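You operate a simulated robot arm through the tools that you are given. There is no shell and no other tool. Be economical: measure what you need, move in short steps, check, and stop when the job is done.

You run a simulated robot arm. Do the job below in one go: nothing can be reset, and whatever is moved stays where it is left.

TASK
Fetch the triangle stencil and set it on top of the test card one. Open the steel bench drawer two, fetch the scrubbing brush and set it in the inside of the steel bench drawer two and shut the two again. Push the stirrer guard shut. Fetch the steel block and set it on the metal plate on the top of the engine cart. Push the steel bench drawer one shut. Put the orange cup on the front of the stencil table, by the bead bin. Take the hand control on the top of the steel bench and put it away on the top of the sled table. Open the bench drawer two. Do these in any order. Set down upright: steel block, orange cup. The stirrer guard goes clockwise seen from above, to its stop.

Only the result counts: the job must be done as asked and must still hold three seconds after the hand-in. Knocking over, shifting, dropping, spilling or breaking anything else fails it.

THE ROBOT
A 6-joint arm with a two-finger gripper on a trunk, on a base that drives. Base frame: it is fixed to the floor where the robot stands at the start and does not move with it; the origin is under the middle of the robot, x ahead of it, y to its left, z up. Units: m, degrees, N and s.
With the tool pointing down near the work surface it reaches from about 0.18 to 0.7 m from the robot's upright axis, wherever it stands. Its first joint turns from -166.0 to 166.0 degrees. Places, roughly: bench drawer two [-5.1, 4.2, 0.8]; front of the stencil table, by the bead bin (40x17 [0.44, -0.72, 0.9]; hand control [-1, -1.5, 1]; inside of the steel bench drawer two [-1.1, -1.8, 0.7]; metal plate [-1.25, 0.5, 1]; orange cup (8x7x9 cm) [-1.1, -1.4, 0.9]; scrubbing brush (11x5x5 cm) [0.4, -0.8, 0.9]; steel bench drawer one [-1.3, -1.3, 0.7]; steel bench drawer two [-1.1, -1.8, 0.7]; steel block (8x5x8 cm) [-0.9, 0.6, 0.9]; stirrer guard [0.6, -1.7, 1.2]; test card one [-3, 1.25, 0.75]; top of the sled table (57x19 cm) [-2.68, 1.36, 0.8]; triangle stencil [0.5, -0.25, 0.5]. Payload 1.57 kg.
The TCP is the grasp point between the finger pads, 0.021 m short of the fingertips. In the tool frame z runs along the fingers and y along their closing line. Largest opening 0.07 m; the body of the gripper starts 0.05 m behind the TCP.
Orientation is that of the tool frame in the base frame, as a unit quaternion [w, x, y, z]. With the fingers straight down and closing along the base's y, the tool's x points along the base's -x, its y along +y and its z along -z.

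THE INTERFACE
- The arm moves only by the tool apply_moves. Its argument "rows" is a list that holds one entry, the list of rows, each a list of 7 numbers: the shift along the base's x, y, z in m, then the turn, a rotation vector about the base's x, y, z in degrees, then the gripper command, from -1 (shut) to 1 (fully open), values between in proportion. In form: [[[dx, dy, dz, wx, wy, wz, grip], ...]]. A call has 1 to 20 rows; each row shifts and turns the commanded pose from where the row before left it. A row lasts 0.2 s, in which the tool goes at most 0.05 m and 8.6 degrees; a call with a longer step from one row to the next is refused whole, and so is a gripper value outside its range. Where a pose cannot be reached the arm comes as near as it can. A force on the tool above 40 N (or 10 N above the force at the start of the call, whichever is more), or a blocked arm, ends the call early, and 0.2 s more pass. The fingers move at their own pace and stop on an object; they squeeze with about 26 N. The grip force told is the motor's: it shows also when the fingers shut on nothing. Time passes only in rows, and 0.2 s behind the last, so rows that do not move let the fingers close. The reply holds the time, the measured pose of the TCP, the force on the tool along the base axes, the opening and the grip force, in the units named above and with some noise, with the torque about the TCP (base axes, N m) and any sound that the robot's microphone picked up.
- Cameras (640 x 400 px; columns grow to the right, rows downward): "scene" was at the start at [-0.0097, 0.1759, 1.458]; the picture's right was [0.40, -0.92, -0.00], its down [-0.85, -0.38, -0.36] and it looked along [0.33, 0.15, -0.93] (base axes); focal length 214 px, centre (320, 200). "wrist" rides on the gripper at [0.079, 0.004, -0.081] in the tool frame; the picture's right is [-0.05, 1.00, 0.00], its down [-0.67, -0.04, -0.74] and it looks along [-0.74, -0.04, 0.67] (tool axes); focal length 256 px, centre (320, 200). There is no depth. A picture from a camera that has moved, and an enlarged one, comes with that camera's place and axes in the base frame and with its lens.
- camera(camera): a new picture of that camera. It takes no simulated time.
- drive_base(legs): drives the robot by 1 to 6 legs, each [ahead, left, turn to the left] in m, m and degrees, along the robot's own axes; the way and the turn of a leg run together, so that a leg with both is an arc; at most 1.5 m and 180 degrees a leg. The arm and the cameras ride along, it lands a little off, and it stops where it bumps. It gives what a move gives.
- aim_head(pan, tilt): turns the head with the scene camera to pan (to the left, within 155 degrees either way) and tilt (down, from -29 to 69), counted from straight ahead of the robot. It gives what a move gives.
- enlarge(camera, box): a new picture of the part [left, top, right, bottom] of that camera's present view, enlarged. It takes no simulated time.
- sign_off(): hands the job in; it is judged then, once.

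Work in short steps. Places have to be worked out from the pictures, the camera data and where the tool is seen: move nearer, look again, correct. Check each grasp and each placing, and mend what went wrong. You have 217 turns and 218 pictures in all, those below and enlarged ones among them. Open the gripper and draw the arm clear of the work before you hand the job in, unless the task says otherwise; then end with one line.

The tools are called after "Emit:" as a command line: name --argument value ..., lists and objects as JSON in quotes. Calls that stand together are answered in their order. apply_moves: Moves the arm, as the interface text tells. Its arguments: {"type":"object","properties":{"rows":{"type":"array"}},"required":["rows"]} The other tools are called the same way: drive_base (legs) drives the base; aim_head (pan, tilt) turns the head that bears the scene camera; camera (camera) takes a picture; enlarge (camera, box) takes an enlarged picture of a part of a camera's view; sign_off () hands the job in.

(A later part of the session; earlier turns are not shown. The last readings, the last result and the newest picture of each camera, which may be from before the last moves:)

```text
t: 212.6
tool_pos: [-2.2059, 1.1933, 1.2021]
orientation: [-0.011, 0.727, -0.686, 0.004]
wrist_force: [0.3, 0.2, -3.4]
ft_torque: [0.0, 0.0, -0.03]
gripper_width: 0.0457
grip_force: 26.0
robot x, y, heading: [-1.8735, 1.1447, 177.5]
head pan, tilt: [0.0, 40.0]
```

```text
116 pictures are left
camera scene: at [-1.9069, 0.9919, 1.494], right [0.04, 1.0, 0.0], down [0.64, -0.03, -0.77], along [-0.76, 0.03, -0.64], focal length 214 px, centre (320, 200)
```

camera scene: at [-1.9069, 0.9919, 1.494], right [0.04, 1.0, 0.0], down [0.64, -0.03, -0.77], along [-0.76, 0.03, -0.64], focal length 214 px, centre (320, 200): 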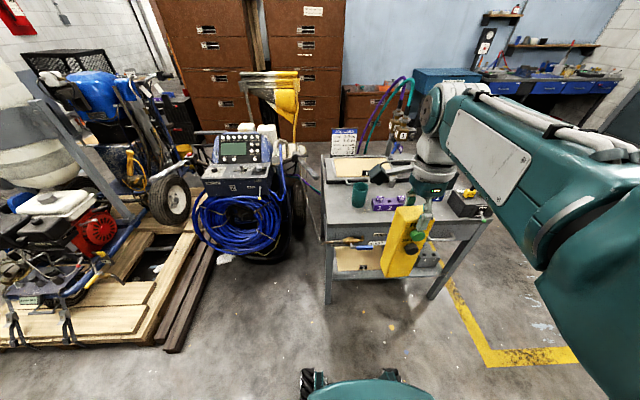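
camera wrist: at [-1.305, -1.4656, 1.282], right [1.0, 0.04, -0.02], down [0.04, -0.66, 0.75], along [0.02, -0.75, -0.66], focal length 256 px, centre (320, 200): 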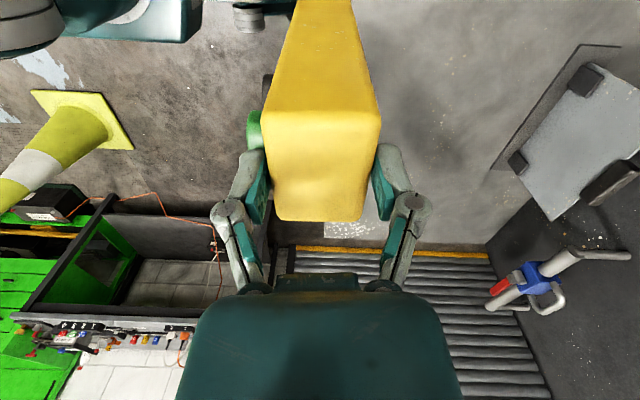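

Emit:
enlarge --camera "scene" --box '[300, 120, 500, 310]'

Emit:
camera --camera "wrist"

```text
2.11 times, centred on (400, 215) of scene
camera zoom: at [-1.9069, 0.9919, 1.494], right [0.04, 1.0, 0.0], down [0.64, -0.03, -0.77], along [-0.76, 0.03, -0.64], focal length 452 px, centre (152, 168)
```

zoom: 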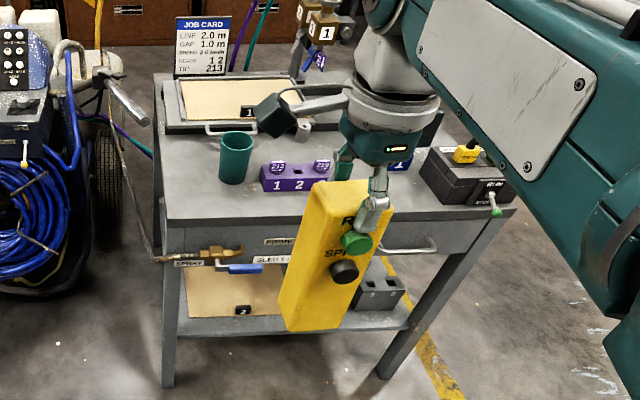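

```text
114 pictures are left
camera wrist: at [-2.2055, 1.1145, 1.282], right [-1.0, 0.0, -0.02], down [-0.02, 0.66, 0.75], along [0.01, 0.75, -0.66], focal length 256 px, centre (320, 200)
```

wrist: 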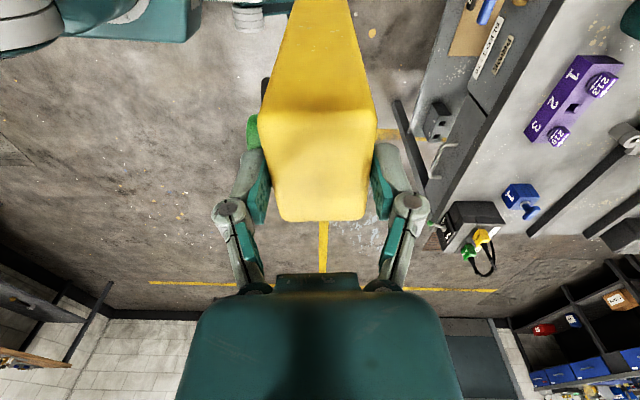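

Front edge of the sled table is x≈−2.57, top ≈0.78; a free spot is at (−2.655, 1.125) left of the green cup. I drive 0.2 m nearer and bring the control above it.

Emit:
drive_base --legs '[[0.2, 0, 2.4]]'

Emit:
apply_moves --rows '[[[-0.04, -0.01, 0, 0, 0, 0, -1], [-0.04, -0.01, 0, 0, 0, 0, -1], [-0.04, -0.01, 0, 0, 0, 0, -1], [-0.04, -0.01, 0, 0, 0, 0, -1], [-0.04, -0.01, 0, 0, 0, 0, -1]]]'

Emit:
camera --camera "scene"

Emit:
camera --camera "wrist"

```text
t: 214.2
tool_pos: [-2.4106, 1.1833, 1.2024]
orientation: [-0.01, 0.742, -0.67, 0.004]
wrist_force: [0.5, 0.0, -3.6]
ft_torque: [-0.02, 0.03, 0.0]
gripper_width: 0.0461
grip_force: 25.7
robot x, y, heading: [-2.0735, 1.1511, -180.2]
head pan, tilt: [0.0, 40.0]
```

```text
t: 215.4
tool_pos: [-2.611, 1.133, 1.2057]
orientation: [-0.011, 0.742, -0.67, 0.004]
wrist_force: [0.0, -0.7, -3.2]
ft_torque: [-0.03, 0.06, 0.0]
gripper_width: 0.0457
grip_force: 25.9
robot x, y, heading: [-2.0773, 1.1503, -179.8]
head pan, tilt: [0.0, 40.0]
```

```text
113 pictures are left
camera scene: at [-2.1039, 0.9943, 1.4939], right [0.0, 1.0, 0.0], down [0.64, 0.0, -0.77], along [-0.77, 0.0, -0.64], focal length 214 px, centre (320, 200)
```

scene: 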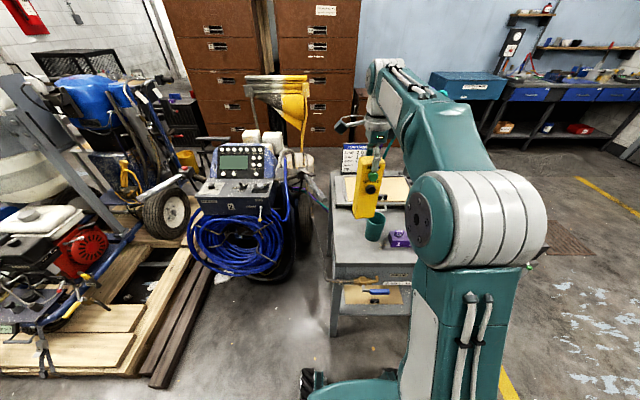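

```text
112 pictures are left
camera wrist: at [-2.6085, 1.054, 1.2851], right [-1.0, -0.05, -0.02], down [-0.05, 0.66, 0.75], along [-0.02, 0.75, -0.66], focal length 256 px, centre (320, 200)
```

wrist: 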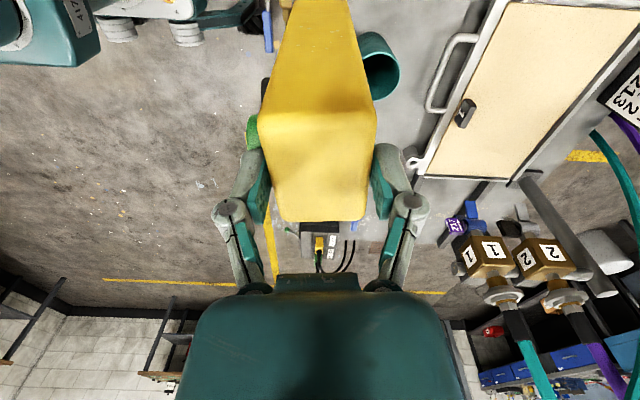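

Emit:
apply_moves --rows '[[[-0.042, -0.01, 0, 0, 0, 0, -1], [0, 0, -0.045, 0, 0, 0, -1], [0, 0, -0.045, 0, 0, 0, -1], [0, 0, -0.045, 0, 0, 0, -1], [0, 0, -0.03, 0, 0, 0, -1]]]'

Emit:
enlarge --camera "scene" --box '[310, 120, 470, 280]'

Emit:
camera --camera "wrist"

```text
t: 216.6
tool_pos: [-2.6531, 1.123, 1.0368]
orientation: [-0.009, 0.743, -0.67, 0.004]
wrist_force: [1.0, 0.1, -2.7]
ft_torque: [0.04, 0.0, 0.04]
gripper_width: 0.0457
grip_force: 25.7
robot x, y, heading: [-2.0787, 1.1497, -179.9]
head pan, tilt: [0.0, 40.0]
```

```text
2.50 times, centred on (390, 200) of scene
camera zoom: at [-2.1039, 0.9946, 1.4939], right [0.0, 1.0, 0.0], down [0.64, 0.0, -0.77], along [-0.77, 0.0, -0.64], focal length 536 px, centre (145, 200)
```

zoom: 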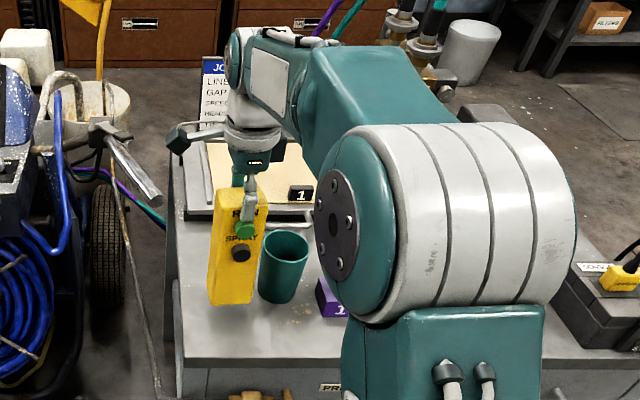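

```text
110 pictures are left
camera wrist: at [-2.6493, 1.0447, 1.1167], right [-1.0, -0.05, -0.02], down [-0.05, 0.66, 0.75], along [-0.02, 0.75, -0.66], focal length 256 px, centre (320, 200)
```

wrist: 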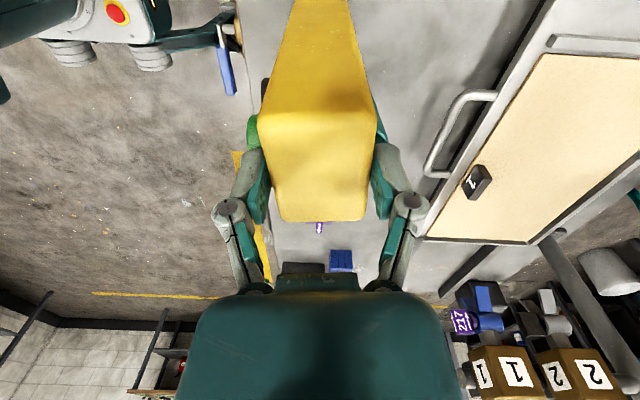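

Clear of the cup. I creep down to contact.

Emit:
apply_moves --rows '[[[0, 0, -0.02, 0, 0, 0, -1], [0, 0, -0.01, 0, 0, 0, -1], [0, 0, -0.008, 0, 0, 0, -1]]]'

Emit:
apply_moves --rows '[[[0, 0, -0.006, 0, 0, 0, -1], [0, 0, -0.005, 0, 0, 0, -1]]]'

Emit:
enlarge --camera "scene" --box '[310, 120, 470, 280]'

```text
t: 217.4
tool_pos: [-2.6525, 1.1239, 0.9995]
orientation: [-0.011, 0.743, -0.669, 0.005]
wrist_force: [-0.1, -1.4, -2.3]
ft_torque: [0.01, -0.01, 0.02]
gripper_width: 0.0459
grip_force: 25.9
robot x, y, heading: [-2.0748, 1.1527, -179.8]
head pan, tilt: [0.0, 40.0]
```

```text
t: 218.1
tool_pos: [-2.6527, 1.1228, 0.9964]
orientation: [-0.008, 0.743, -0.67, 0.001]
wrist_force: [5.6, 1.2, 13.0]
ft_torque: [0.04, -0.76, 0.07]
gripper_width: 0.0454
grip_force: 25.7
robot x, y, heading: [-2.0747, 1.1499, -180.0]
head pan, tilt: [0.0, 40.0]
stopped in row 2: the force on the tool passed its limit at 45 N (the readings are from after the stop); the commanded pose is now the measured one
```

```text
2.50 times, centred on (390, 200) of scene
camera zoom: at [-2.1025, 0.9949, 1.494], right [0.0, 1.0, 0.0], down [0.64, 0.0, -0.77], along [-0.77, 0.0, -0.64], focal length 536 px, centre (145, 200)
```

zoom: 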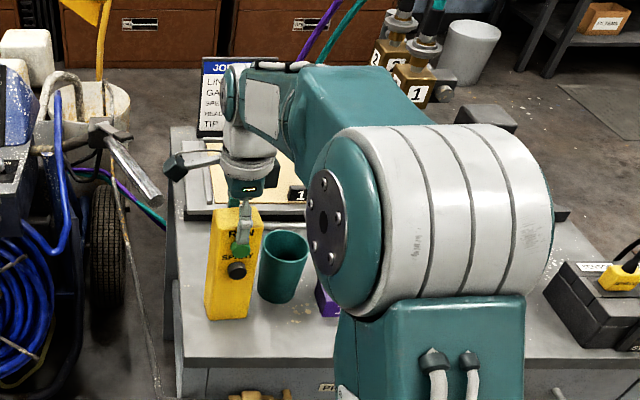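

Contact: table top ≈0.79. I release and rise straight up.

Emit:
apply_moves --rows '[[[0, 0, 0.001, 0, 0, 0, -0.5], [0, 0, 0, 0, 0, 0, 0.6], [0, 0, 0, 0, 0, 0, 1], [0, 0, 0.03, 0, 0, 0, 1], [0, 0, 0.04, 0, 0, 0, 1], [0, 0, 0.04, 0, 0, 0, 1], [0, 0, 0.04, 0, 0, 0, 1]]]'

Emit:
enlarge --camera "scene" --box '[310, 120, 470, 280]'

Emit:
camera --camera "wrist"

```text
t: 219.7
tool_pos: [-2.6546, 1.1236, 1.1444]
orientation: [-0.009, 0.742, -0.67, 0.002]
wrist_force: [-0.3, -0.2, 0.8]
ft_torque: [0.01, 0.0, -0.01]
gripper_width: 0.07
grip_force: 0.1
robot x, y, heading: [-2.0754, 1.149, -180.0]
head pan, tilt: [0.0, 40.0]
```

```text
2.50 times, centred on (390, 200) of scene
camera zoom: at [-2.1039, 0.9947, 1.4939], right [0.0, 1.0, 0.0], down [0.64, 0.0, -0.77], along [-0.77, 0.0, -0.64], focal length 536 px, centre (145, 200)
```

zoom: 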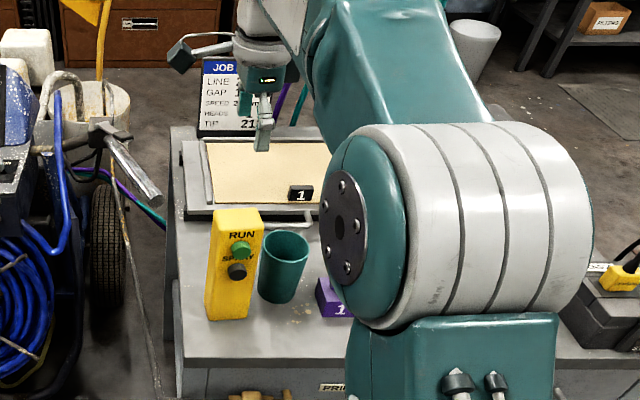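

```text
107 pictures are left
camera wrist: at [-2.6506, 1.0443, 1.2249], right [-1.0, -0.05, -0.02], down [-0.04, 0.66, 0.75], along [-0.03, 0.75, -0.66], focal length 256 px, centre (320, 200)
```

wrist: 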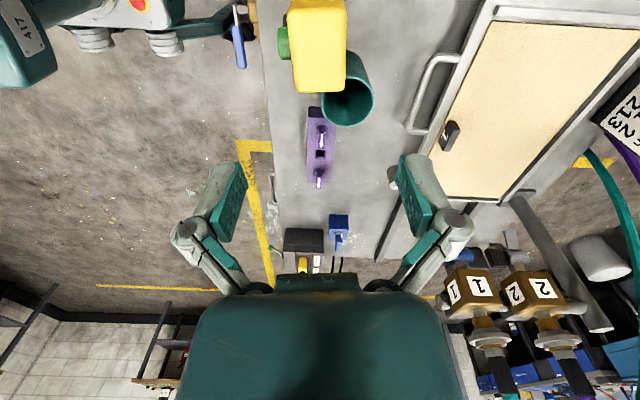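

The control stands upright. Next the far bench with blue drawers. I tuck the arm, back off, and drive toward it, looking on the way.

Emit:
apply_moves --rows '[[[0.045, 0, 0.01, 0, 0, 0, 1], [0.045, 0, 0.01, 0, 0, 0, 1], [0.045, 0, 0.01, 0, 0, 0, 1], [0.045, 0, 0.01, 0, 0, 0, 1], [0.045, 0, 0.01, 0, 0, 0, 1]]]'

Emit:
drive_base --legs '[[-0.15, 0, 0], [0, -1.4, 0]]'

Emit:
aim_head --pan -10 --tilt 20

Emit:
camera --camera "scene"

```text
t: 220.8
tool_pos: [-2.4261, 1.124, 1.1971]
orientation: [-0.009, 0.742, -0.67, 0.001]
wrist_force: [-0.8, 0.4, -0.3]
ft_torque: [0.0, -0.01, -0.02]
gripper_width: 0.07
grip_force: 0.0
robot x, y, heading: [-2.0751, 1.1496, -179.9]
head pan, tilt: [0.0, 40.0]
```

```text
t: 228.8
tool_pos: [-2.2779, 2.5221, 1.1968]
orientation: [-0.008, 0.742, -0.67, 0.001]
wrist_force: [0.1, -0.2, -0.5]
ft_torque: [0.01, -0.01, -0.01]
gripper_width: 0.0697
grip_force: 0.1
robot x, y, heading: [-1.9279, 2.549, -179.7]
head pan, tilt: [0.0, 40.0]
```

```text
t: 229.6
tool_pos: [-2.2781, 2.5212, 1.1973]
orientation: [-0.009, 0.742, -0.67, 0.001]
wrist_force: [-0.5, 0.4, 0.2]
ft_torque: [0.01, 0.0, 0.02]
gripper_width: 0.07
grip_force: 0.1
robot x, y, heading: [-1.9279, 2.546, -179.6]
head pan, tilt: [-10.0, 20.0]
```

```text
106 pictures are left
camera scene: at [-1.9611, 2.4099, 1.5253], right [0.17, 0.99, 0.0], down [0.34, -0.06, -0.94], along [-0.93, 0.16, -0.34], focal length 214 px, centre (320, 200)
```

scene: 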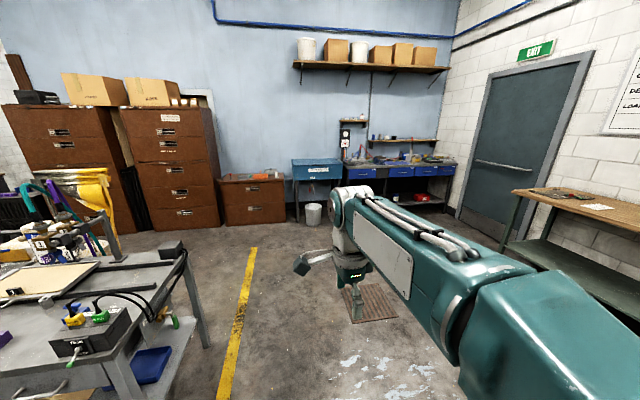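

The blue bench stands at the far wall, facing us. I drive diagonally to about (−3.9, 4.1).

Emit:
drive_base --legs '[[1.0, -0.8, 0], [0.95, -0.75, 0]]'

Emit:
aim_head --pan 0 --tilt 28

Emit:
camera --camera "scene"

```text
t: 241.8
tool_pos: [-4.2168, 4.0868, 1.197]
orientation: [-0.008, 0.742, -0.67, 0.002]
wrist_force: [0.1, 0.6, -0.6]
ft_torque: [0.01, -0.04, 0.0]
gripper_width: 0.07
grip_force: 0.0
robot x, y, heading: [-3.8679, 4.109, -179.8]
head pan, tilt: [-10.0, 20.0]
```

```text
t: 242.5
tool_pos: [-4.2161, 4.0886, 1.1977]
orientation: [-0.008, 0.743, -0.669, 0.002]
wrist_force: [0.0, -0.1, 0.3]
ft_torque: [0.0, -0.01, 0.0]
gripper_width: 0.0703
grip_force: 0.0
robot x, y, heading: [-3.8676, 4.1164, -180.1]
head pan, tilt: [0.0, 28.0]
```

```text
105 pictures are left
camera scene: at [-3.8984, 3.9594, 1.5125], right [0.0, 1.0, 0.0], down [0.47, 0.0, -0.88], along [-0.88, 0.0, -0.47], focal length 214 px, centre (320, 200)
```

scene: 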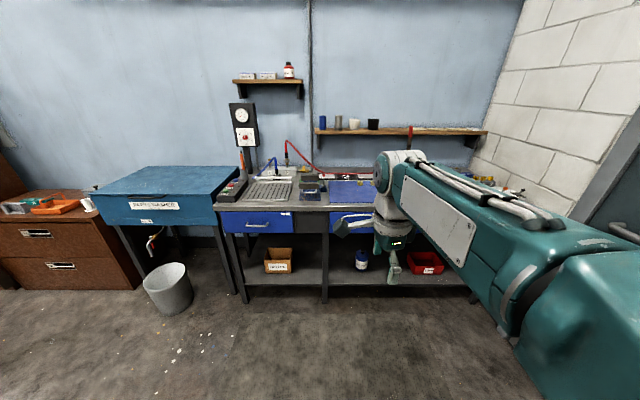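

Emit:
enlarge --camera "scene" --box '[210, 170, 450, 300]'

Emit:
camera --camera "wrist"

```text
2.67 times, centred on (330, 235) of scene
camera zoom: at [-3.8984, 3.9594, 1.5125], right [0.0, 1.0, 0.0], down [0.47, 0.0, -0.88], along [-0.88, 0.0, -0.47], focal length 572 px, centre (293, 107)
```

zoom: 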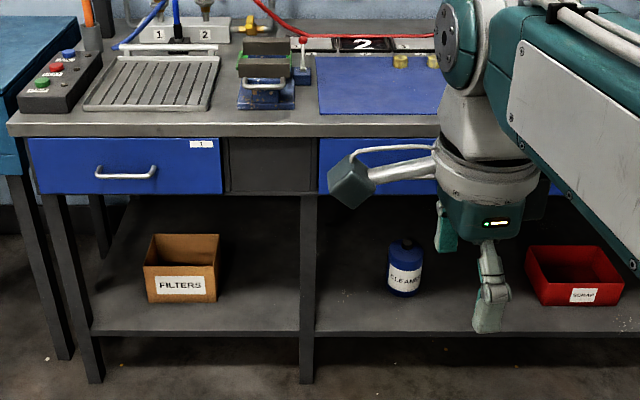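

```text
103 pictures are left
camera wrist: at [-4.2125, 4.0082, 1.2765], right [-1.0, -0.05, -0.01], down [-0.04, 0.66, 0.75], along [-0.03, 0.75, -0.66], focal length 256 px, centre (320, 200)
```

wrist: 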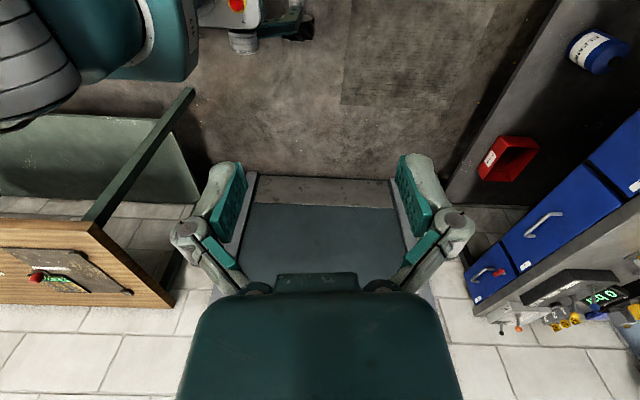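

I shift right so that the drawers come into the unobstructed left part of the view.

Emit:
drive_base --legs '[[0, -0.4, 0]]'

Emit:
enlarge --camera "scene" --box '[130, 150, 370, 300]'

```text
t: 245.1
tool_pos: [-4.2149, 4.51, 1.1977]
orientation: [-0.004, 0.74, -0.672, 0.005]
wrist_force: [-0.1, 0.8, 0.2]
ft_torque: [-0.04, 0.01, 0.0]
gripper_width: 0.07
grip_force: 0.1
robot x, y, heading: [-3.8652, 4.5259, -179.9]
head pan, tilt: [0.0, 28.0]
```

```text
2.67 times, centred on (250, 225) of scene
camera zoom: at [-3.8984, 4.3806, 1.5135], right [0.0, 1.0, -0.01], down [0.47, -0.01, -0.88], along [-0.88, 0.0, -0.47], focal length 572 px, centre (507, 133)
```

zoom: 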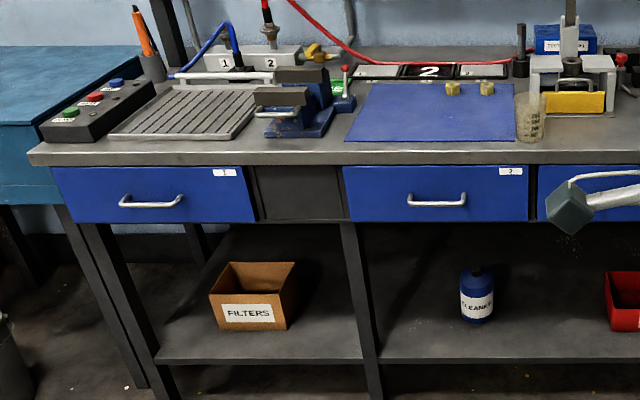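

Label "2" marks drawer two; its handle is near (−4.95, 4.22). I park in front of it at about (−4.29, 4.22).

Emit:
drive_base --legs '[[0, 0.3, 0], [0.42, 0, 0]]'

Emit:
aim_head --pan 0 --tilt 45

Emit:
camera --camera "scene"

Emit:
camera --camera "wrist"

```text
t: 249.3
tool_pos: [-4.6438, 4.2056, 1.1979]
orientation: [-0.007, 0.739, -0.674, 0.002]
wrist_force: [0.2, 0.1, 0.3]
ft_torque: [0.01, 0.01, 0.0]
gripper_width: 0.0701
grip_force: 0.2
robot x, y, heading: [-4.295, 4.2297, 179.4]
head pan, tilt: [0.0, 28.0]
```

```text
t: 250.1
tool_pos: [-4.6431, 4.2062, 1.197]
orientation: [-0.008, 0.74, -0.673, 0.002]
wrist_force: [-0.3, 0.7, 1.1]
ft_torque: [-0.01, 0.0, 0.01]
gripper_width: 0.0701
grip_force: 0.0
robot x, y, heading: [-4.2927, 4.2267, 179.4]
head pan, tilt: [0.0, 45.0]
```

```text
101 pictures are left
camera scene: at [-4.317, 4.0724, 1.4867], right [0.0, 1.0, 0.0], down [0.71, 0.0, -0.71], along [-0.71, 0.0, -0.71], focal length 214 px, centre (320, 200)
```

scene: 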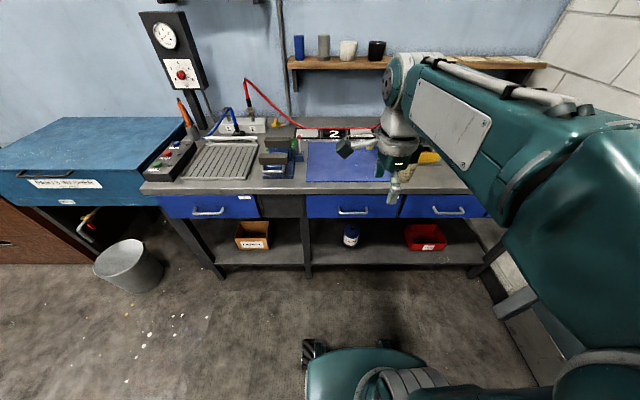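

```text
100 pictures are left
camera wrist: at [-4.6408, 4.1265, 1.2767], right [-1.0, -0.04, -0.01], down [-0.04, 0.66, 0.75], along [-0.02, 0.75, -0.66], focal length 256 px, centre (320, 200)
```

wrist: 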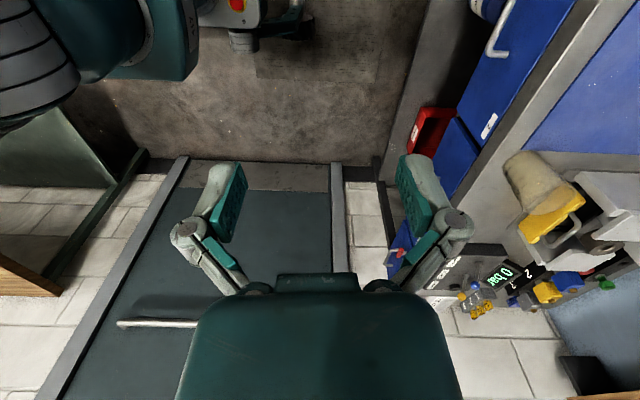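

Handle two triangulates to (−4.972, 4.218, 0.764). I extend the tool straight ahead, then pitch it forward in the arm plane.

Emit:
apply_moves --rows '[[[-0.04, 0.003, -0.01, 0, 0, 0, 1], [-0.04, 0.003, -0.02, 0, 0, 0, 1], [-0.04, 0.003, -0.02, 0, 0, 0, 1], [-0.04, 0.003, -0.02, 0, 0, 0, 1], [-0.03, 0, -0.02, 0, 0, 0, 1], [0, 0, 0, 0, 8, 0, 1], [0, 0, 0, 0, 8, 0, 1], [0, 0, 0, 0, 8, 0, 1], [0, 0, 0, 0, 8, 0, 1], [0, 0, 0, 0, 8, 0, 1], [0, 0, 0, 0, 8, 0, 1], [0, 0, 0, 0, 8, 0, 1], [0, 0, 0, 0, 8, 0, 1]]]'

Emit:
camera --camera "scene"

```text
t: 252.9
tool_pos: [-4.8343, 4.2128, 1.1065]
orientation: [0.346, 0.641, -0.578, -0.368]
wrist_force: [-0.3, 0.7, -0.7]
ft_torque: [0.0, -0.02, 0.02]
gripper_width: 0.0697
grip_force: 0.1
out of reach, approached as far as the arm can: row 13
robot x, y, heading: [-4.2913, 4.2244, 179.7]
head pan, tilt: [0.0, 45.0]
```

```text
99 pictures are left
camera scene: at [-4.3173, 4.0724, 1.4867], right [0.0, 1.0, 0.0], down [0.71, 0.0, -0.71], along [-0.71, 0.0, -0.71], focal length 214 px, centre (320, 200)
```

scene: 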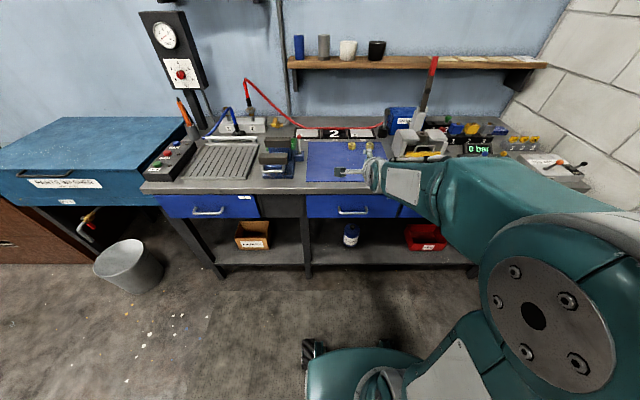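

Pitch is 60° and in plane. I descend in front of the handle while levelling the tool.

Emit:
apply_moves --rows '[[[-0.002, 0.0006, -0.038, 0, 2.4, 0, 1], [-0.002, 0.0006, -0.038, 0, 2.4, 0, 1], [-0.002, 0.0006, -0.038, 0, 2.4, 0, 1], [-0.002, 0.0006, -0.038, 0, 2.4, 0, 1], [-0.002, 0.0006, -0.038, 0, 2.4, 0, 0.3], [-0.002, 0.0006, -0.038, 0, 2.4, 0, 0.3], [-0.002, 0.0006, -0.038, 0, 2.4, 0, 0.3], [-0.002, 0.0006, -0.038, 0, 2.4, 0, 0.3], [-0.002, 0.0006, -0.038, 0, 2.4, 0, 0.3]]]'

Emit:
camera --camera "wrist"

Emit:
camera --camera "scene"

```text
t: 254.9
tool_pos: [-4.8528, 4.2209, 0.7649]
orientation: [0.448, 0.561, -0.502, -0.482]
wrist_force: [-0.5, 0.1, 0.1]
ft_torque: [0.01, 0.01, -0.02]
gripper_width: 0.0458
grip_force: 0.1
robot x, y, heading: [-4.2906, 4.2281, 179.8]
head pan, tilt: [0.0, 45.0]
```

```text
98 pictures are left
camera wrist: at [-4.7695, 4.1419, 0.771], right [-0.13, -0.04, 0.99], down [0.72, 0.68, 0.12], along [-0.68, 0.73, -0.06], focal length 256 px, centre (320, 200)
```

wrist: 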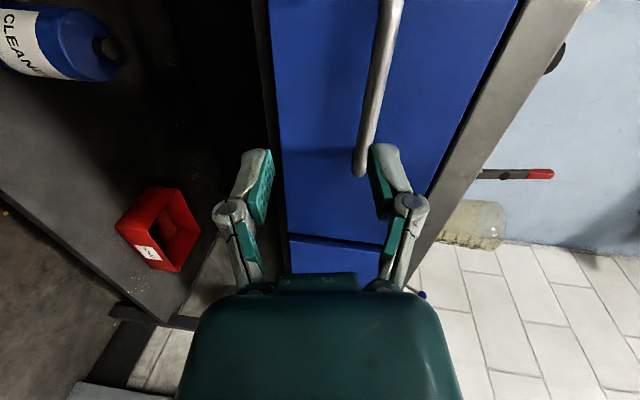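

```text
97 pictures are left
camera scene: at [-4.3184, 4.0724, 1.4867], right [0.0, 1.0, 0.0], down [0.71, 0.0, -0.71], along [-0.71, 0.0, -0.71], focal length 214 px, centre (320, 200)
```

scene: 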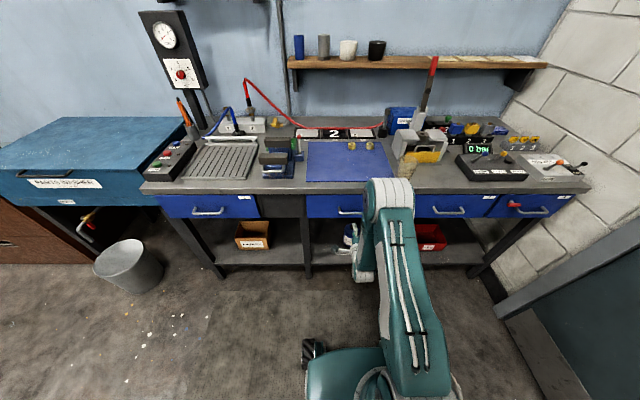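

The bar shows higher than the tool centre: z≈0.792. I raise by 0.027 and advance, then close.

Emit:
apply_moves --rows '[[[0, 0, 0.027, 0, 0, 0, 0.3], [-0.03, 0, 0, 0, 0, 0, 0.3], [-0.03, 0, 0, 0, 0, 0, 0.3], [-0.025, 0, 0, 0, 0, 0, 0.3]]]'

Emit:
camera --camera "wrist"

```text
t: 255.9
tool_pos: [-4.9362, 4.22, 0.7914]
orientation: [0.447, 0.561, -0.504, -0.481]
wrist_force: [0.4, 0.5, -0.7]
ft_torque: [-0.02, -0.02, 0.02]
gripper_width: 0.0453
grip_force: 0.1
robot x, y, heading: [-4.2931, 4.2275, 179.8]
head pan, tilt: [0.0, 45.0]
```

```text
96 pictures are left
camera wrist: at [-4.853, 4.1424, 0.7991], right [-0.14, -0.04, 0.99], down [0.72, 0.68, 0.13], along [-0.68, 0.73, -0.06], focal length 256 px, centre (320, 200)
```

wrist: 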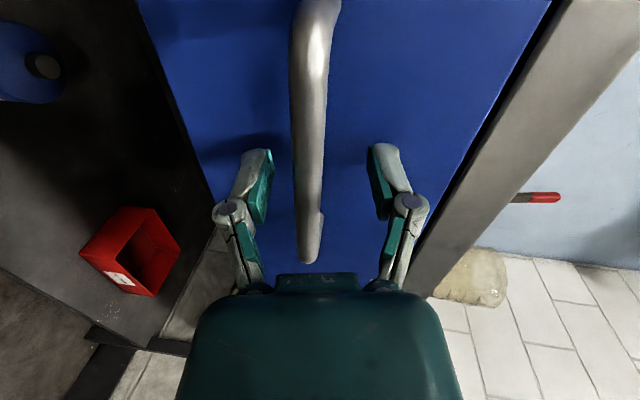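

The bar is already between the pads (x≈−4.935, z≈0.787). I close now.

Emit:
apply_moves --rows '[[[-0.004, 0, -0.004, 0, 0, 0, 0.3], [0, 0, 0, 0, 0, 0, -1], [0, 0, 0, 0, 0, 0, -1], [0, 0, 0, 0, 0, 0, -1]]]'

Emit:
camera --camera "wrist"

```text
t: 256.9
tool_pos: [-4.9385, 4.2188, 0.7871]
orientation: [0.447, 0.561, -0.505, -0.479]
wrist_force: [11.0, 0.0, -12.1]
ft_torque: [-0.54, 0.16, -0.19]
gripper_width: 0.0118
grip_force: 31.9
robot x, y, heading: [-4.2915, 4.2289, 179.8]
head pan, tilt: [0.0, 45.0]
```

```text
95 pictures are left
camera wrist: at [-4.856, 4.1423, 0.7938], right [-0.14, -0.04, 0.99], down [0.72, 0.68, 0.13], along [-0.68, 0.73, -0.07], focal length 256 px, centre (320, 200)
```

wrist: 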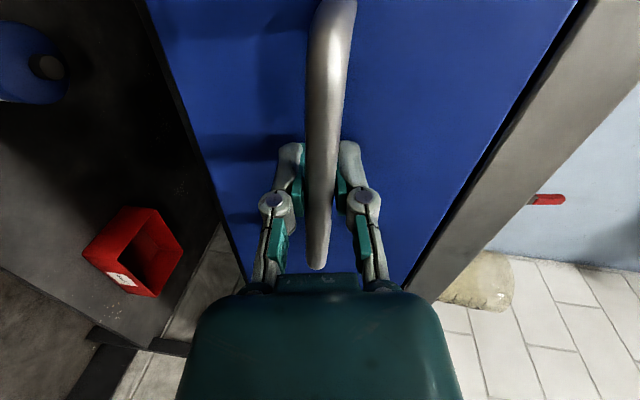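

Gripped. I pull the drawer out.

Emit:
apply_moves --rows '[[[0.008, 0, -0.002, 0, 0, 0, -1], [0.02, 0, 0, 0, 0, 0, -1], [0.02, 0, 0, 0, 0, 0, -1], [0.02, 0, 0, 0, 0, 0, -1], [0.02, 0, 0, 0, 0, 0, -1], [0.02, 0, 0, 0, 0, 0, -1], [0.02, 0, 0, 0, 0, 0, -1], [0.02, 0, 0, 0, 0, 0, -1], [0.02, 0, 0, 0, 0, 0, -1]]]'

Emit:
camera --camera "scene"

```text
t: 258.9
tool_pos: [-4.775, 4.2195, 0.7859]
orientation: [0.448, 0.561, -0.504, -0.481]
wrist_force: [-1.8, 4.9, -21.5]
ft_torque: [-0.44, 0.09, -0.4]
gripper_width: 0.0117
grip_force: 32.1
robot x, y, heading: [-4.2927, 4.2253, 179.8]
head pan, tilt: [0.0, 45.0]
```

```text
94 pictures are left
camera scene: at [-4.3196, 4.0733, 1.4866], right [0.0, 1.0, 0.0], down [0.71, 0.0, -0.71], along [-0.71, 0.0, -0.71], focal length 214 px, centre (320, 200)
```

scene: 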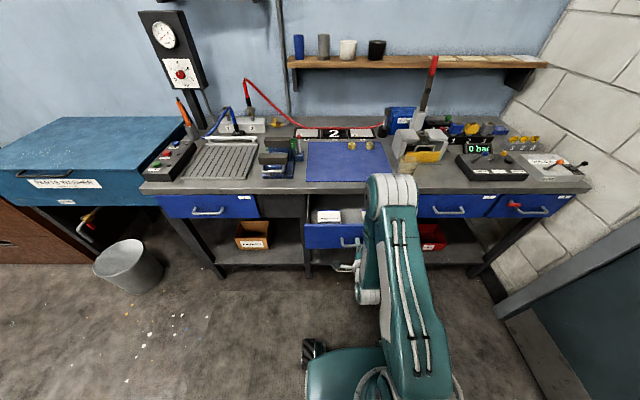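

Opened ~0.165 m. I pull some more, gently, until ~0.24 or the stop.

Emit:
apply_moves --rows '[[[0.01, 0, -0.003, 0, 0, 0, -1], [0.015, 0, 0, 0, 0, 0, -1], [0.015, 0, 0, 0, 0, 0, -1], [0.015, 0, 0, 0, 0, 0, -1], [0.015, 0, 0, 0, 0, 0, -1]]]'

```text
t: 260.0
tool_pos: [-4.7204, 4.2188, 0.7866]
orientation: [0.451, 0.559, -0.5, -0.484]
wrist_force: [2.7, 0.6, 10.5]
ft_torque: [-0.56, -0.13, -0.04]
gripper_width: 0.0117
grip_force: 32.0
robot x, y, heading: [-4.293, 4.2297, 179.9]
head pan, tilt: [0.0, 45.0]
stopped in row 5: the force on the tool passed its limit at 41 N (the readings are from after the stop); the commanded pose is now the measured one
```

The drawer is at its stop, 0.22 m out. I open the fingers and back the base straight away.

Emit:
apply_moves --rows '[[[0, 0, 0, 0, 0, 0, 0.4], [0, 0, 0, 0, 0, 0, 0.4]]]'

Emit:
drive_base --legs '[[-0.35, 0, 0]]'

Emit:
camera --camera "scene"

```text
t: 260.6
tool_pos: [-4.7198, 4.2196, 0.7844]
orientation: [0.449, 0.56, -0.502, -0.483]
wrist_force: [-0.2, -0.1, -0.7]
ft_torque: [-0.02, -0.03, 0.01]
gripper_width: 0.0491
grip_force: 0.0
robot x, y, heading: [-4.2895, 4.2286, 179.7]
head pan, tilt: [0.0, 45.0]
```

```text
t: 262.9
tool_pos: [-4.3705, 4.2157, 0.7856]
orientation: [0.451, 0.56, -0.5, -0.482]
wrist_force: [-0.1, -0.2, -0.4]
ft_torque: [0.0, -0.01, -0.02]
gripper_width: 0.0487
grip_force: 0.1
robot x, y, heading: [-3.9436, 4.2225, -179.7]
head pan, tilt: [0.0, 45.0]
```

```text
93 pictures are left
camera scene: at [-3.9684, 4.0716, 1.4867], right [0.0, 1.0, 0.0], down [0.71, 0.0, -0.71], along [-0.71, 0.0, -0.71], focal length 214 px, centre (320, 200)
```

scene: 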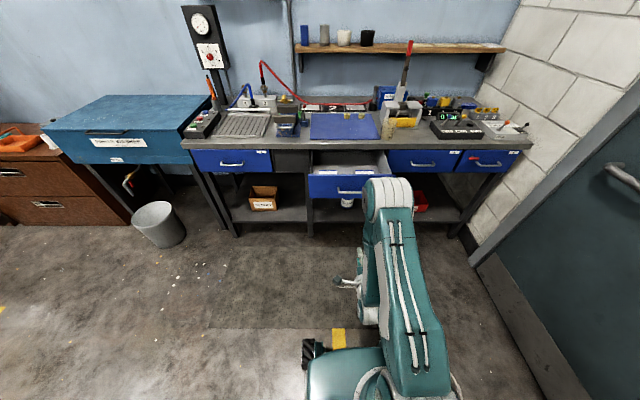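

Drawer two is open. I restore the tool to vertical by reversing the path, in the arm plane.

Emit:
apply_moves --rows '[[[-0.012, 0, 0.036, 0, -2.4, 0, 1], [-0.012, 0, 0.036, 0, -2.4, 0, 1], [-0.012, 0, 0.036, 0, -2.4, 0, 1], [-0.012, 0, 0.036, 0, -2.4, 0, 1], [-0.012, 0, 0.036, 0, -2.4, 0, 1], [-0.012, 0, 0.036, 0, -2.4, 0, 1], [-0.012, 0, 0.036, 0, -2.4, 0, 1], [-0.012, 0, 0.036, 0, -2.4, 0, 1], [-0.012, 0, 0.036, 0, -2.4, 0, 1]]]'

Emit:
apply_moves --rows '[[[0, 0, 0, 0, -8, 0, 1], [0, 0, 0, 0, -8, 0, 1], [0, 0, 0, 0, -8, 0, 1], [0, 0, 0, 0, -8, 0, 1], [0, 0, 0, 0, -8, 0, 1], [0, 0, 0, 0, -8, 0, 1], [0, 0, 0, 0, -8, 0, 1], [0, 0, 0, 0, -4.5, 0, 1]]]'

```text
t: 264.9
tool_pos: [-4.4902, 4.2172, 1.1048]
orientation: [0.35, 0.641, -0.575, -0.369]
wrist_force: [0.3, -0.3, 0.1]
ft_torque: [-0.02, 0.0, 0.01]
gripper_width: 0.07
grip_force: 0.0
out of reach, approached as far as the arm can: row 2
robot x, y, heading: [-3.9428, 4.2244, -180.0]
head pan, tilt: [0.0, 45.0]
```

```text
t: 266.6
tool_pos: [-4.4931, 4.2193, 1.1036]
orientation: [0.03, 0.738, -0.673, -0.025]
wrist_force: [0.6, -0.1, 0.4]
ft_torque: [0.04, 0.03, 0.01]
gripper_width: 0.07
grip_force: 0.0
out of reach, approached as far as the arm can: row 1
robot x, y, heading: [-3.9455, 4.2253, -179.5]
head pan, tilt: [0.0, 45.0]
```

Emit:
apply_moves --rows '[[[0, 0, 0, 0, -4.4, 0, 1], [0.045, 0, 0.02, 0, 0, 0, 1], [0.045, 0, 0.02, 0, 0, 0, 1], [0.045, 0, 0.02, 0, 0, 0, 1], [0.03, 0, 0.02, 0, 0, 0, 1]]]'

Emit:
drive_base --legs '[[-1.0, 0.8, 0], [-1.0, 0.8, 0]]'

```text
t: 267.9
tool_pos: [-4.3257, 4.2202, 1.1865]
orientation: [0.005, 0.738, -0.674, 0.002]
wrist_force: [-0.5, -0.3, 0.4]
ft_torque: [0.01, -0.04, -0.02]
gripper_width: 0.0695
grip_force: 0.1
robot x, y, heading: [-3.9401, 4.2269, -179.7]
head pan, tilt: [0.0, 45.0]
```

```text
t: 280.2
tool_pos: [-2.3373, 2.6478, 1.1855]
orientation: [0.004, 0.743, -0.669, 0.002]
wrist_force: [-0.1, 0.3, 0.5]
ft_torque: [0.0, -0.01, -0.01]
gripper_width: 0.0701
grip_force: 0.1
robot x, y, heading: [-1.9553, 2.6586, -179.3]
head pan, tilt: [0.0, 45.0]
```

Arm is normal again. Now the engine cart: I turn to face −y and approach its north end for a look.

Emit:
drive_base --legs '[[0, 0, 89.3], [0.55, 0.85, 0], [0.45, 0, 0]]'

Emit:
camera --camera "scene"

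```text
t: 291.6
tool_pos: [-1.0765, 1.2827, 1.186]
orientation: [0.001, 0.998, 0.055, 0.005]
wrist_force: [0.8, -0.5, 0.6]
ft_torque: [0.02, 0.02, -0.02]
gripper_width: 0.0698
grip_force: 0.0
robot x, y, heading: [-1.0869, 1.666, -89.0]
head pan, tilt: [0.0, 45.0]
```

```text
92 pictures are left
camera scene: at [-0.9357, 1.6443, 1.4867], right [-1.0, -0.02, 0.0], down [-0.01, 0.71, -0.71], along [0.01, -0.71, -0.71], focal length 214 px, centre (320, 200)
```

scene: 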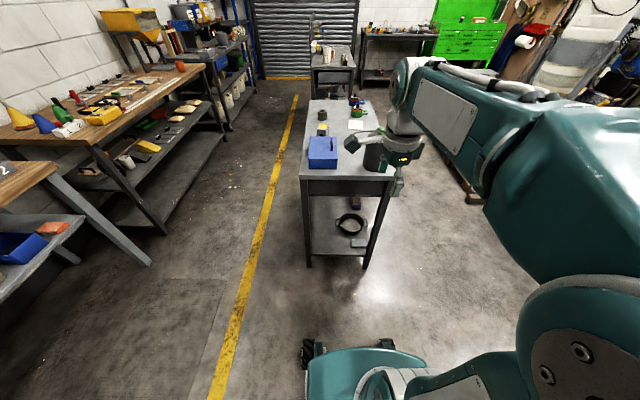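

Emit:
enlarge --camera "scene" --box '[280, 80, 420, 200]'

```text
3.33 times, centred on (350, 140) of scene
camera zoom: at [-0.9357, 1.6443, 1.4867], right [-1.0, -0.02, 0.0], down [-0.01, 0.71, -0.71], along [0.01, -0.71, -0.71], focal length 715 px, centre (220, 400)
```

zoom: 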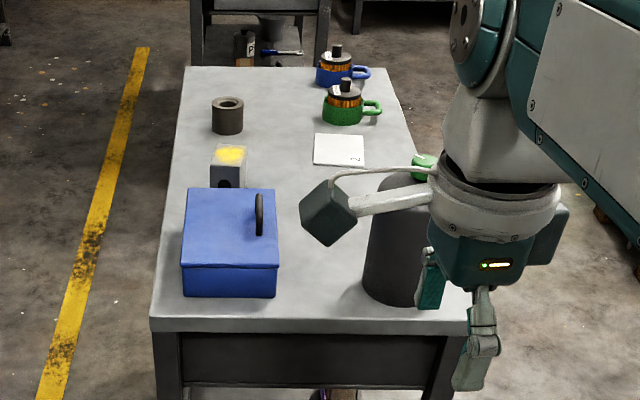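

The block stands at ≈(−0.94,0.53) on the cart's east side, the white plate "2" at ≈(−1.12,0.46). I go to the east side, facing −x.

Emit:
drive_base --legs '[[0, 0.69, 0], [1.15, 0, 0], [0, 0, -91]]'

Emit:
aim_head --pan -5 --tilt 50

Emit:
camera --camera "scene"

Emit:
camera --camera "wrist"

```text
t: 304.8
tool_pos: [-0.746, 0.5152, 1.1859]
orientation: [0.005, 0.74, -0.672, 0.002]
wrist_force: [-0.2, 0.1, -0.6]
ft_torque: [0.01, -0.01, 0.04]
gripper_width: 0.07
grip_force: 0.1
robot x, y, heading: [-0.3635, 0.5242, -179.9]
head pan, tilt: [0.0, 45.0]
```

```text
t: 305.4
tool_pos: [-0.7461, 0.5142, 1.1861]
orientation: [0.004, 0.74, -0.672, 0.002]
wrist_force: [-0.7, -0.4, -0.1]
ft_torque: [0.03, 0.01, -0.01]
gripper_width: 0.0698
grip_force: 0.0
robot x, y, heading: [-0.3664, 0.5238, -179.6]
head pan, tilt: [-5.0, 50.0]
```

```text
90 pictures are left
camera scene: at [-0.3831, 0.3747, 1.4798], right [0.08, 1.0, 0.0], down [0.76, -0.06, -0.64], along [-0.64, 0.05, -0.77], focal length 214 px, centre (320, 200)
```

scene: 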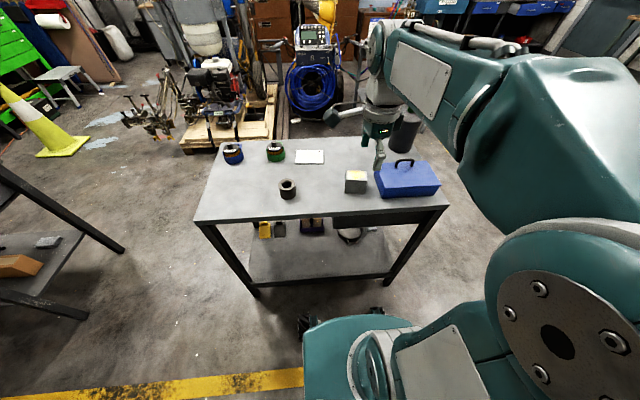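

```text
89 pictures are left
camera wrist: at [-0.7422, 0.4367, 1.2668], right [-1.0, -0.04, 0.0], down [-0.03, 0.67, 0.74], along [-0.03, 0.74, -0.67], focal length 256 px, centre (320, 200)
```

wrist: 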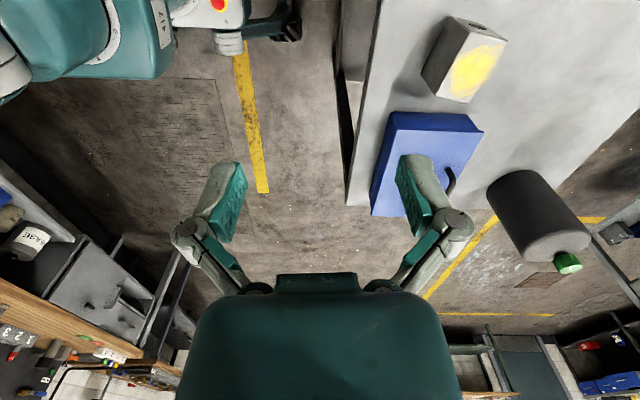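

Block top ≈(−0.922, 0.544, 0.958). I zoom on the cart top to identify the metal plate and the block's facing.

Emit:
enlarge --camera "scene" --box '[200, 120, 440, 230]'

Emit:
enlarge --camera "wrist" --box '[360, 0, 600, 150]'

```text
2.67 times, centred on (320, 175) of scene
camera zoom: at [-0.3831, 0.3747, 1.4798], right [0.08, 1.0, 0.0], down [0.76, -0.06, -0.64], along [-0.64, 0.05, -0.77], focal length 572 px, centre (320, 267)
```

zoom: 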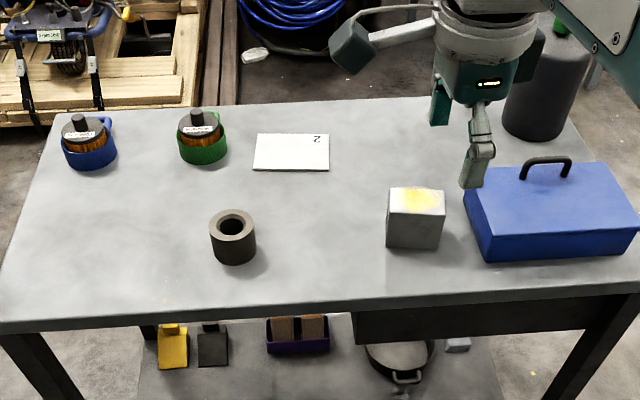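

```text
2.67 times, centred on (480, 75) of wrist
camera zoom: at [-0.7422, 0.4367, 1.2668], right [-1.0, -0.04, 0.0], down [-0.03, 0.67, 0.74], along [-0.03, 0.74, -0.67], focal length 683 px, centre (-107, 533)
```

zoom: 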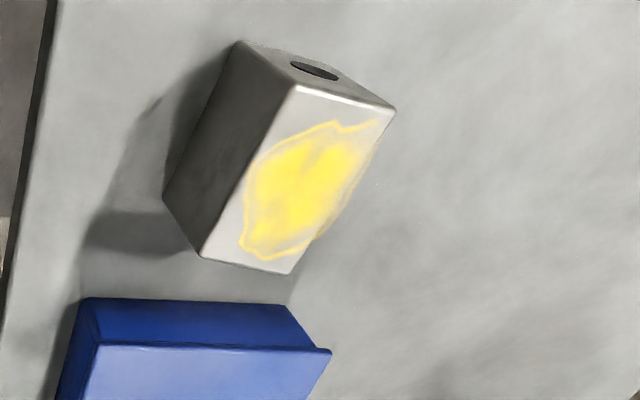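

The block's yellow face is up; it is 7×4.3 cm on top with the thin side roughly along x, turned ~−8°. I move the base a bit nearer and go over the block with the matching yaw.

Emit:
drive_base --legs '[[0.08, 0.04, -0.3]]'

Emit:
apply_moves --rows '[[[-0.035, 0.02, -0.015, 0, 0, -6.5, 1], [-0.035, 0.02, -0.015, 0, 0, -6.5, 1], [-0.02, 0.02, -0.03, 0, 0, 0, 1], [0, 0.01, -0.03, 0, 0, 0, 1], [0, 0, -0.03, 0, 0, 0, 1]]]'

Emit:
camera --camera "wrist"

```text
t: 306.6
tool_pos: [-0.8267, 0.4889, 1.186]
orientation: [0.007, 0.738, -0.675, 0.003]
wrist_force: [-1.1, 0.9, -1.3]
ft_torque: [-0.07, 0.02, 0.01]
gripper_width: 0.0701
grip_force: 0.1
robot x, y, heading: [-0.4447, 0.4859, 180.2]
head pan, tilt: [-5.0, 50.0]
```

```text
t: 307.8
tool_pos: [-0.9191, 0.5503, 1.067]
orientation: [-0.005, -0.657, 0.754, 0.0]
wrist_force: [0.1, -1.0, 0.2]
ft_torque: [-0.05, 0.01, -0.02]
gripper_width: 0.0702
grip_force: 0.0
robot x, y, heading: [-0.446, 0.4861, 179.7]
head pan, tilt: [-5.0, 50.0]
```

```text
86 pictures are left
camera wrist: at [-0.9324, 0.4734, 1.148], right [-0.98, 0.19, 0.0], down [0.13, 0.66, 0.74], along [0.14, 0.73, -0.67], focal length 256 px, centre (320, 200)
```

wrist: 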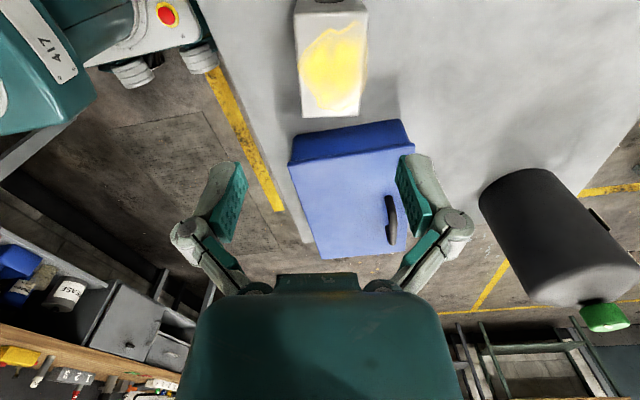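

Aligned; block centre at (−0.928, 0.542). I correct, descend to z 0.93 and grip, then lift.

Emit:
apply_moves --rows '[[[-0.009, -0.009, -0.02, 0, 0, 0, 1], [0, 0, -0.04, 0, 0, 0, 1], [0, 0, -0.04, 0, 0, 0, 1], [0, 0, -0.036, 0, 0, 0, 1], [0, 0, 0, 0, 0, 0, -1], [0, 0, 0, 0, 0, 0, -1], [0, 0, 0, 0, 0, 0, -1]]]'

Emit:
camera --camera "wrist"

```text
t: 309.4
tool_pos: [-0.9275, 0.5436, 0.9308]
orientation: [-0.005, -0.656, 0.755, 0.001]
wrist_force: [-5.2, 2.3, 14.2]
ft_torque: [-0.15, 0.21, -0.25]
gripper_width: 0.0499
grip_force: 26.3
robot x, y, heading: [-0.4461, 0.4854, 179.6]
head pan, tilt: [-5.0, 50.0]
```

```text
85 pictures are left
camera wrist: at [-0.9403, 0.4666, 1.012], right [-0.98, 0.19, 0.01], down [0.13, 0.66, 0.74], along [0.14, 0.73, -0.67], focal length 256 px, centre (320, 200)
```

wrist: 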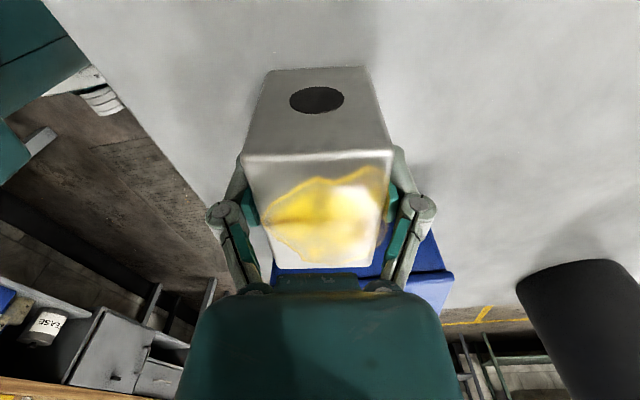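

Block gripped (5 cm). I lift and carry it toward the plate.

Emit:
apply_moves --rows '[[[0, 0, 0.02, 0, 0, 0, -1], [0, 0, 0.03, 0, 0, 0, -1], [0, 0, 0.03, 0, 0, 0, -1], [-0.035, -0.026, 0.01, 0, 0, 0, -1], [-0.035, -0.026, 0, 0, 0, 0, -1], [-0.035, -0.026, 0, 0, 0, 0, -1], [-0.03, -0.026, 0, 0, 0, 0, -1], [-0.02, -0.02, 0, 0, 0, 0, -1]]]'

Emit:
camera --camera "wrist"

Emit:
camera --camera "scene"

```text
t: 311.1
tool_pos: [-1.0822, 0.4147, 1.018]
orientation: [-0.004, -0.657, 0.754, 0.0]
wrist_force: [1.0, 0.8, -4.7]
ft_torque: [-0.03, 0.0, 0.01]
gripper_width: 0.05
grip_force: 26.1
robot x, y, heading: [-0.4457, 0.4844, 179.9]
head pan, tilt: [-5.0, 50.0]
```

```text
84 pictures are left
camera wrist: at [-1.0951, 0.3391, 1.0985], right [-0.98, 0.19, 0.0], down [0.13, 0.66, 0.74], along [0.14, 0.73, -0.67], focal length 256 px, centre (320, 200)
```

wrist: 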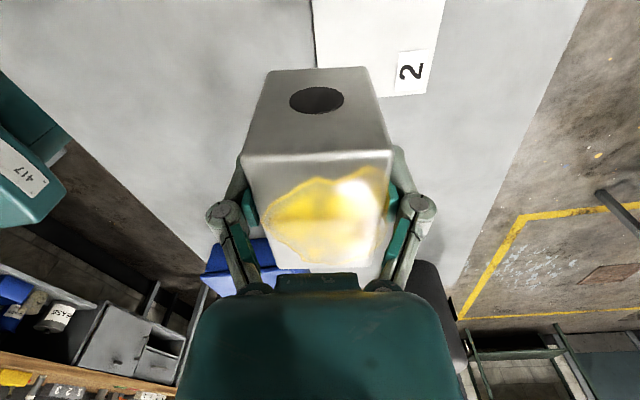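

```text
83 pictures are left
camera scene: at [-0.4665, 0.3372, 1.4796], right [0.09, 1.0, 0.0], down [0.76, -0.07, -0.64], along [-0.64, 0.06, -0.77], focal length 214 px, centre (320, 200)
```

scene: 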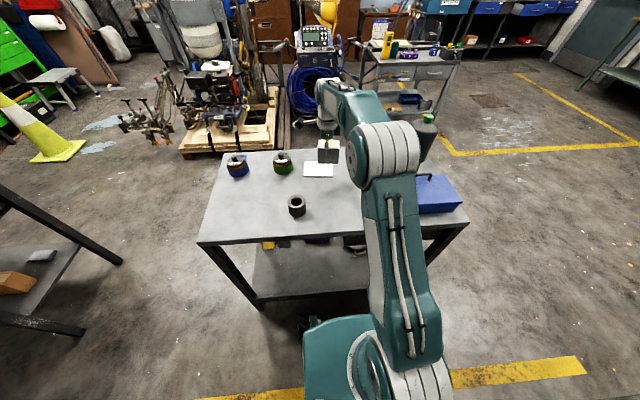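

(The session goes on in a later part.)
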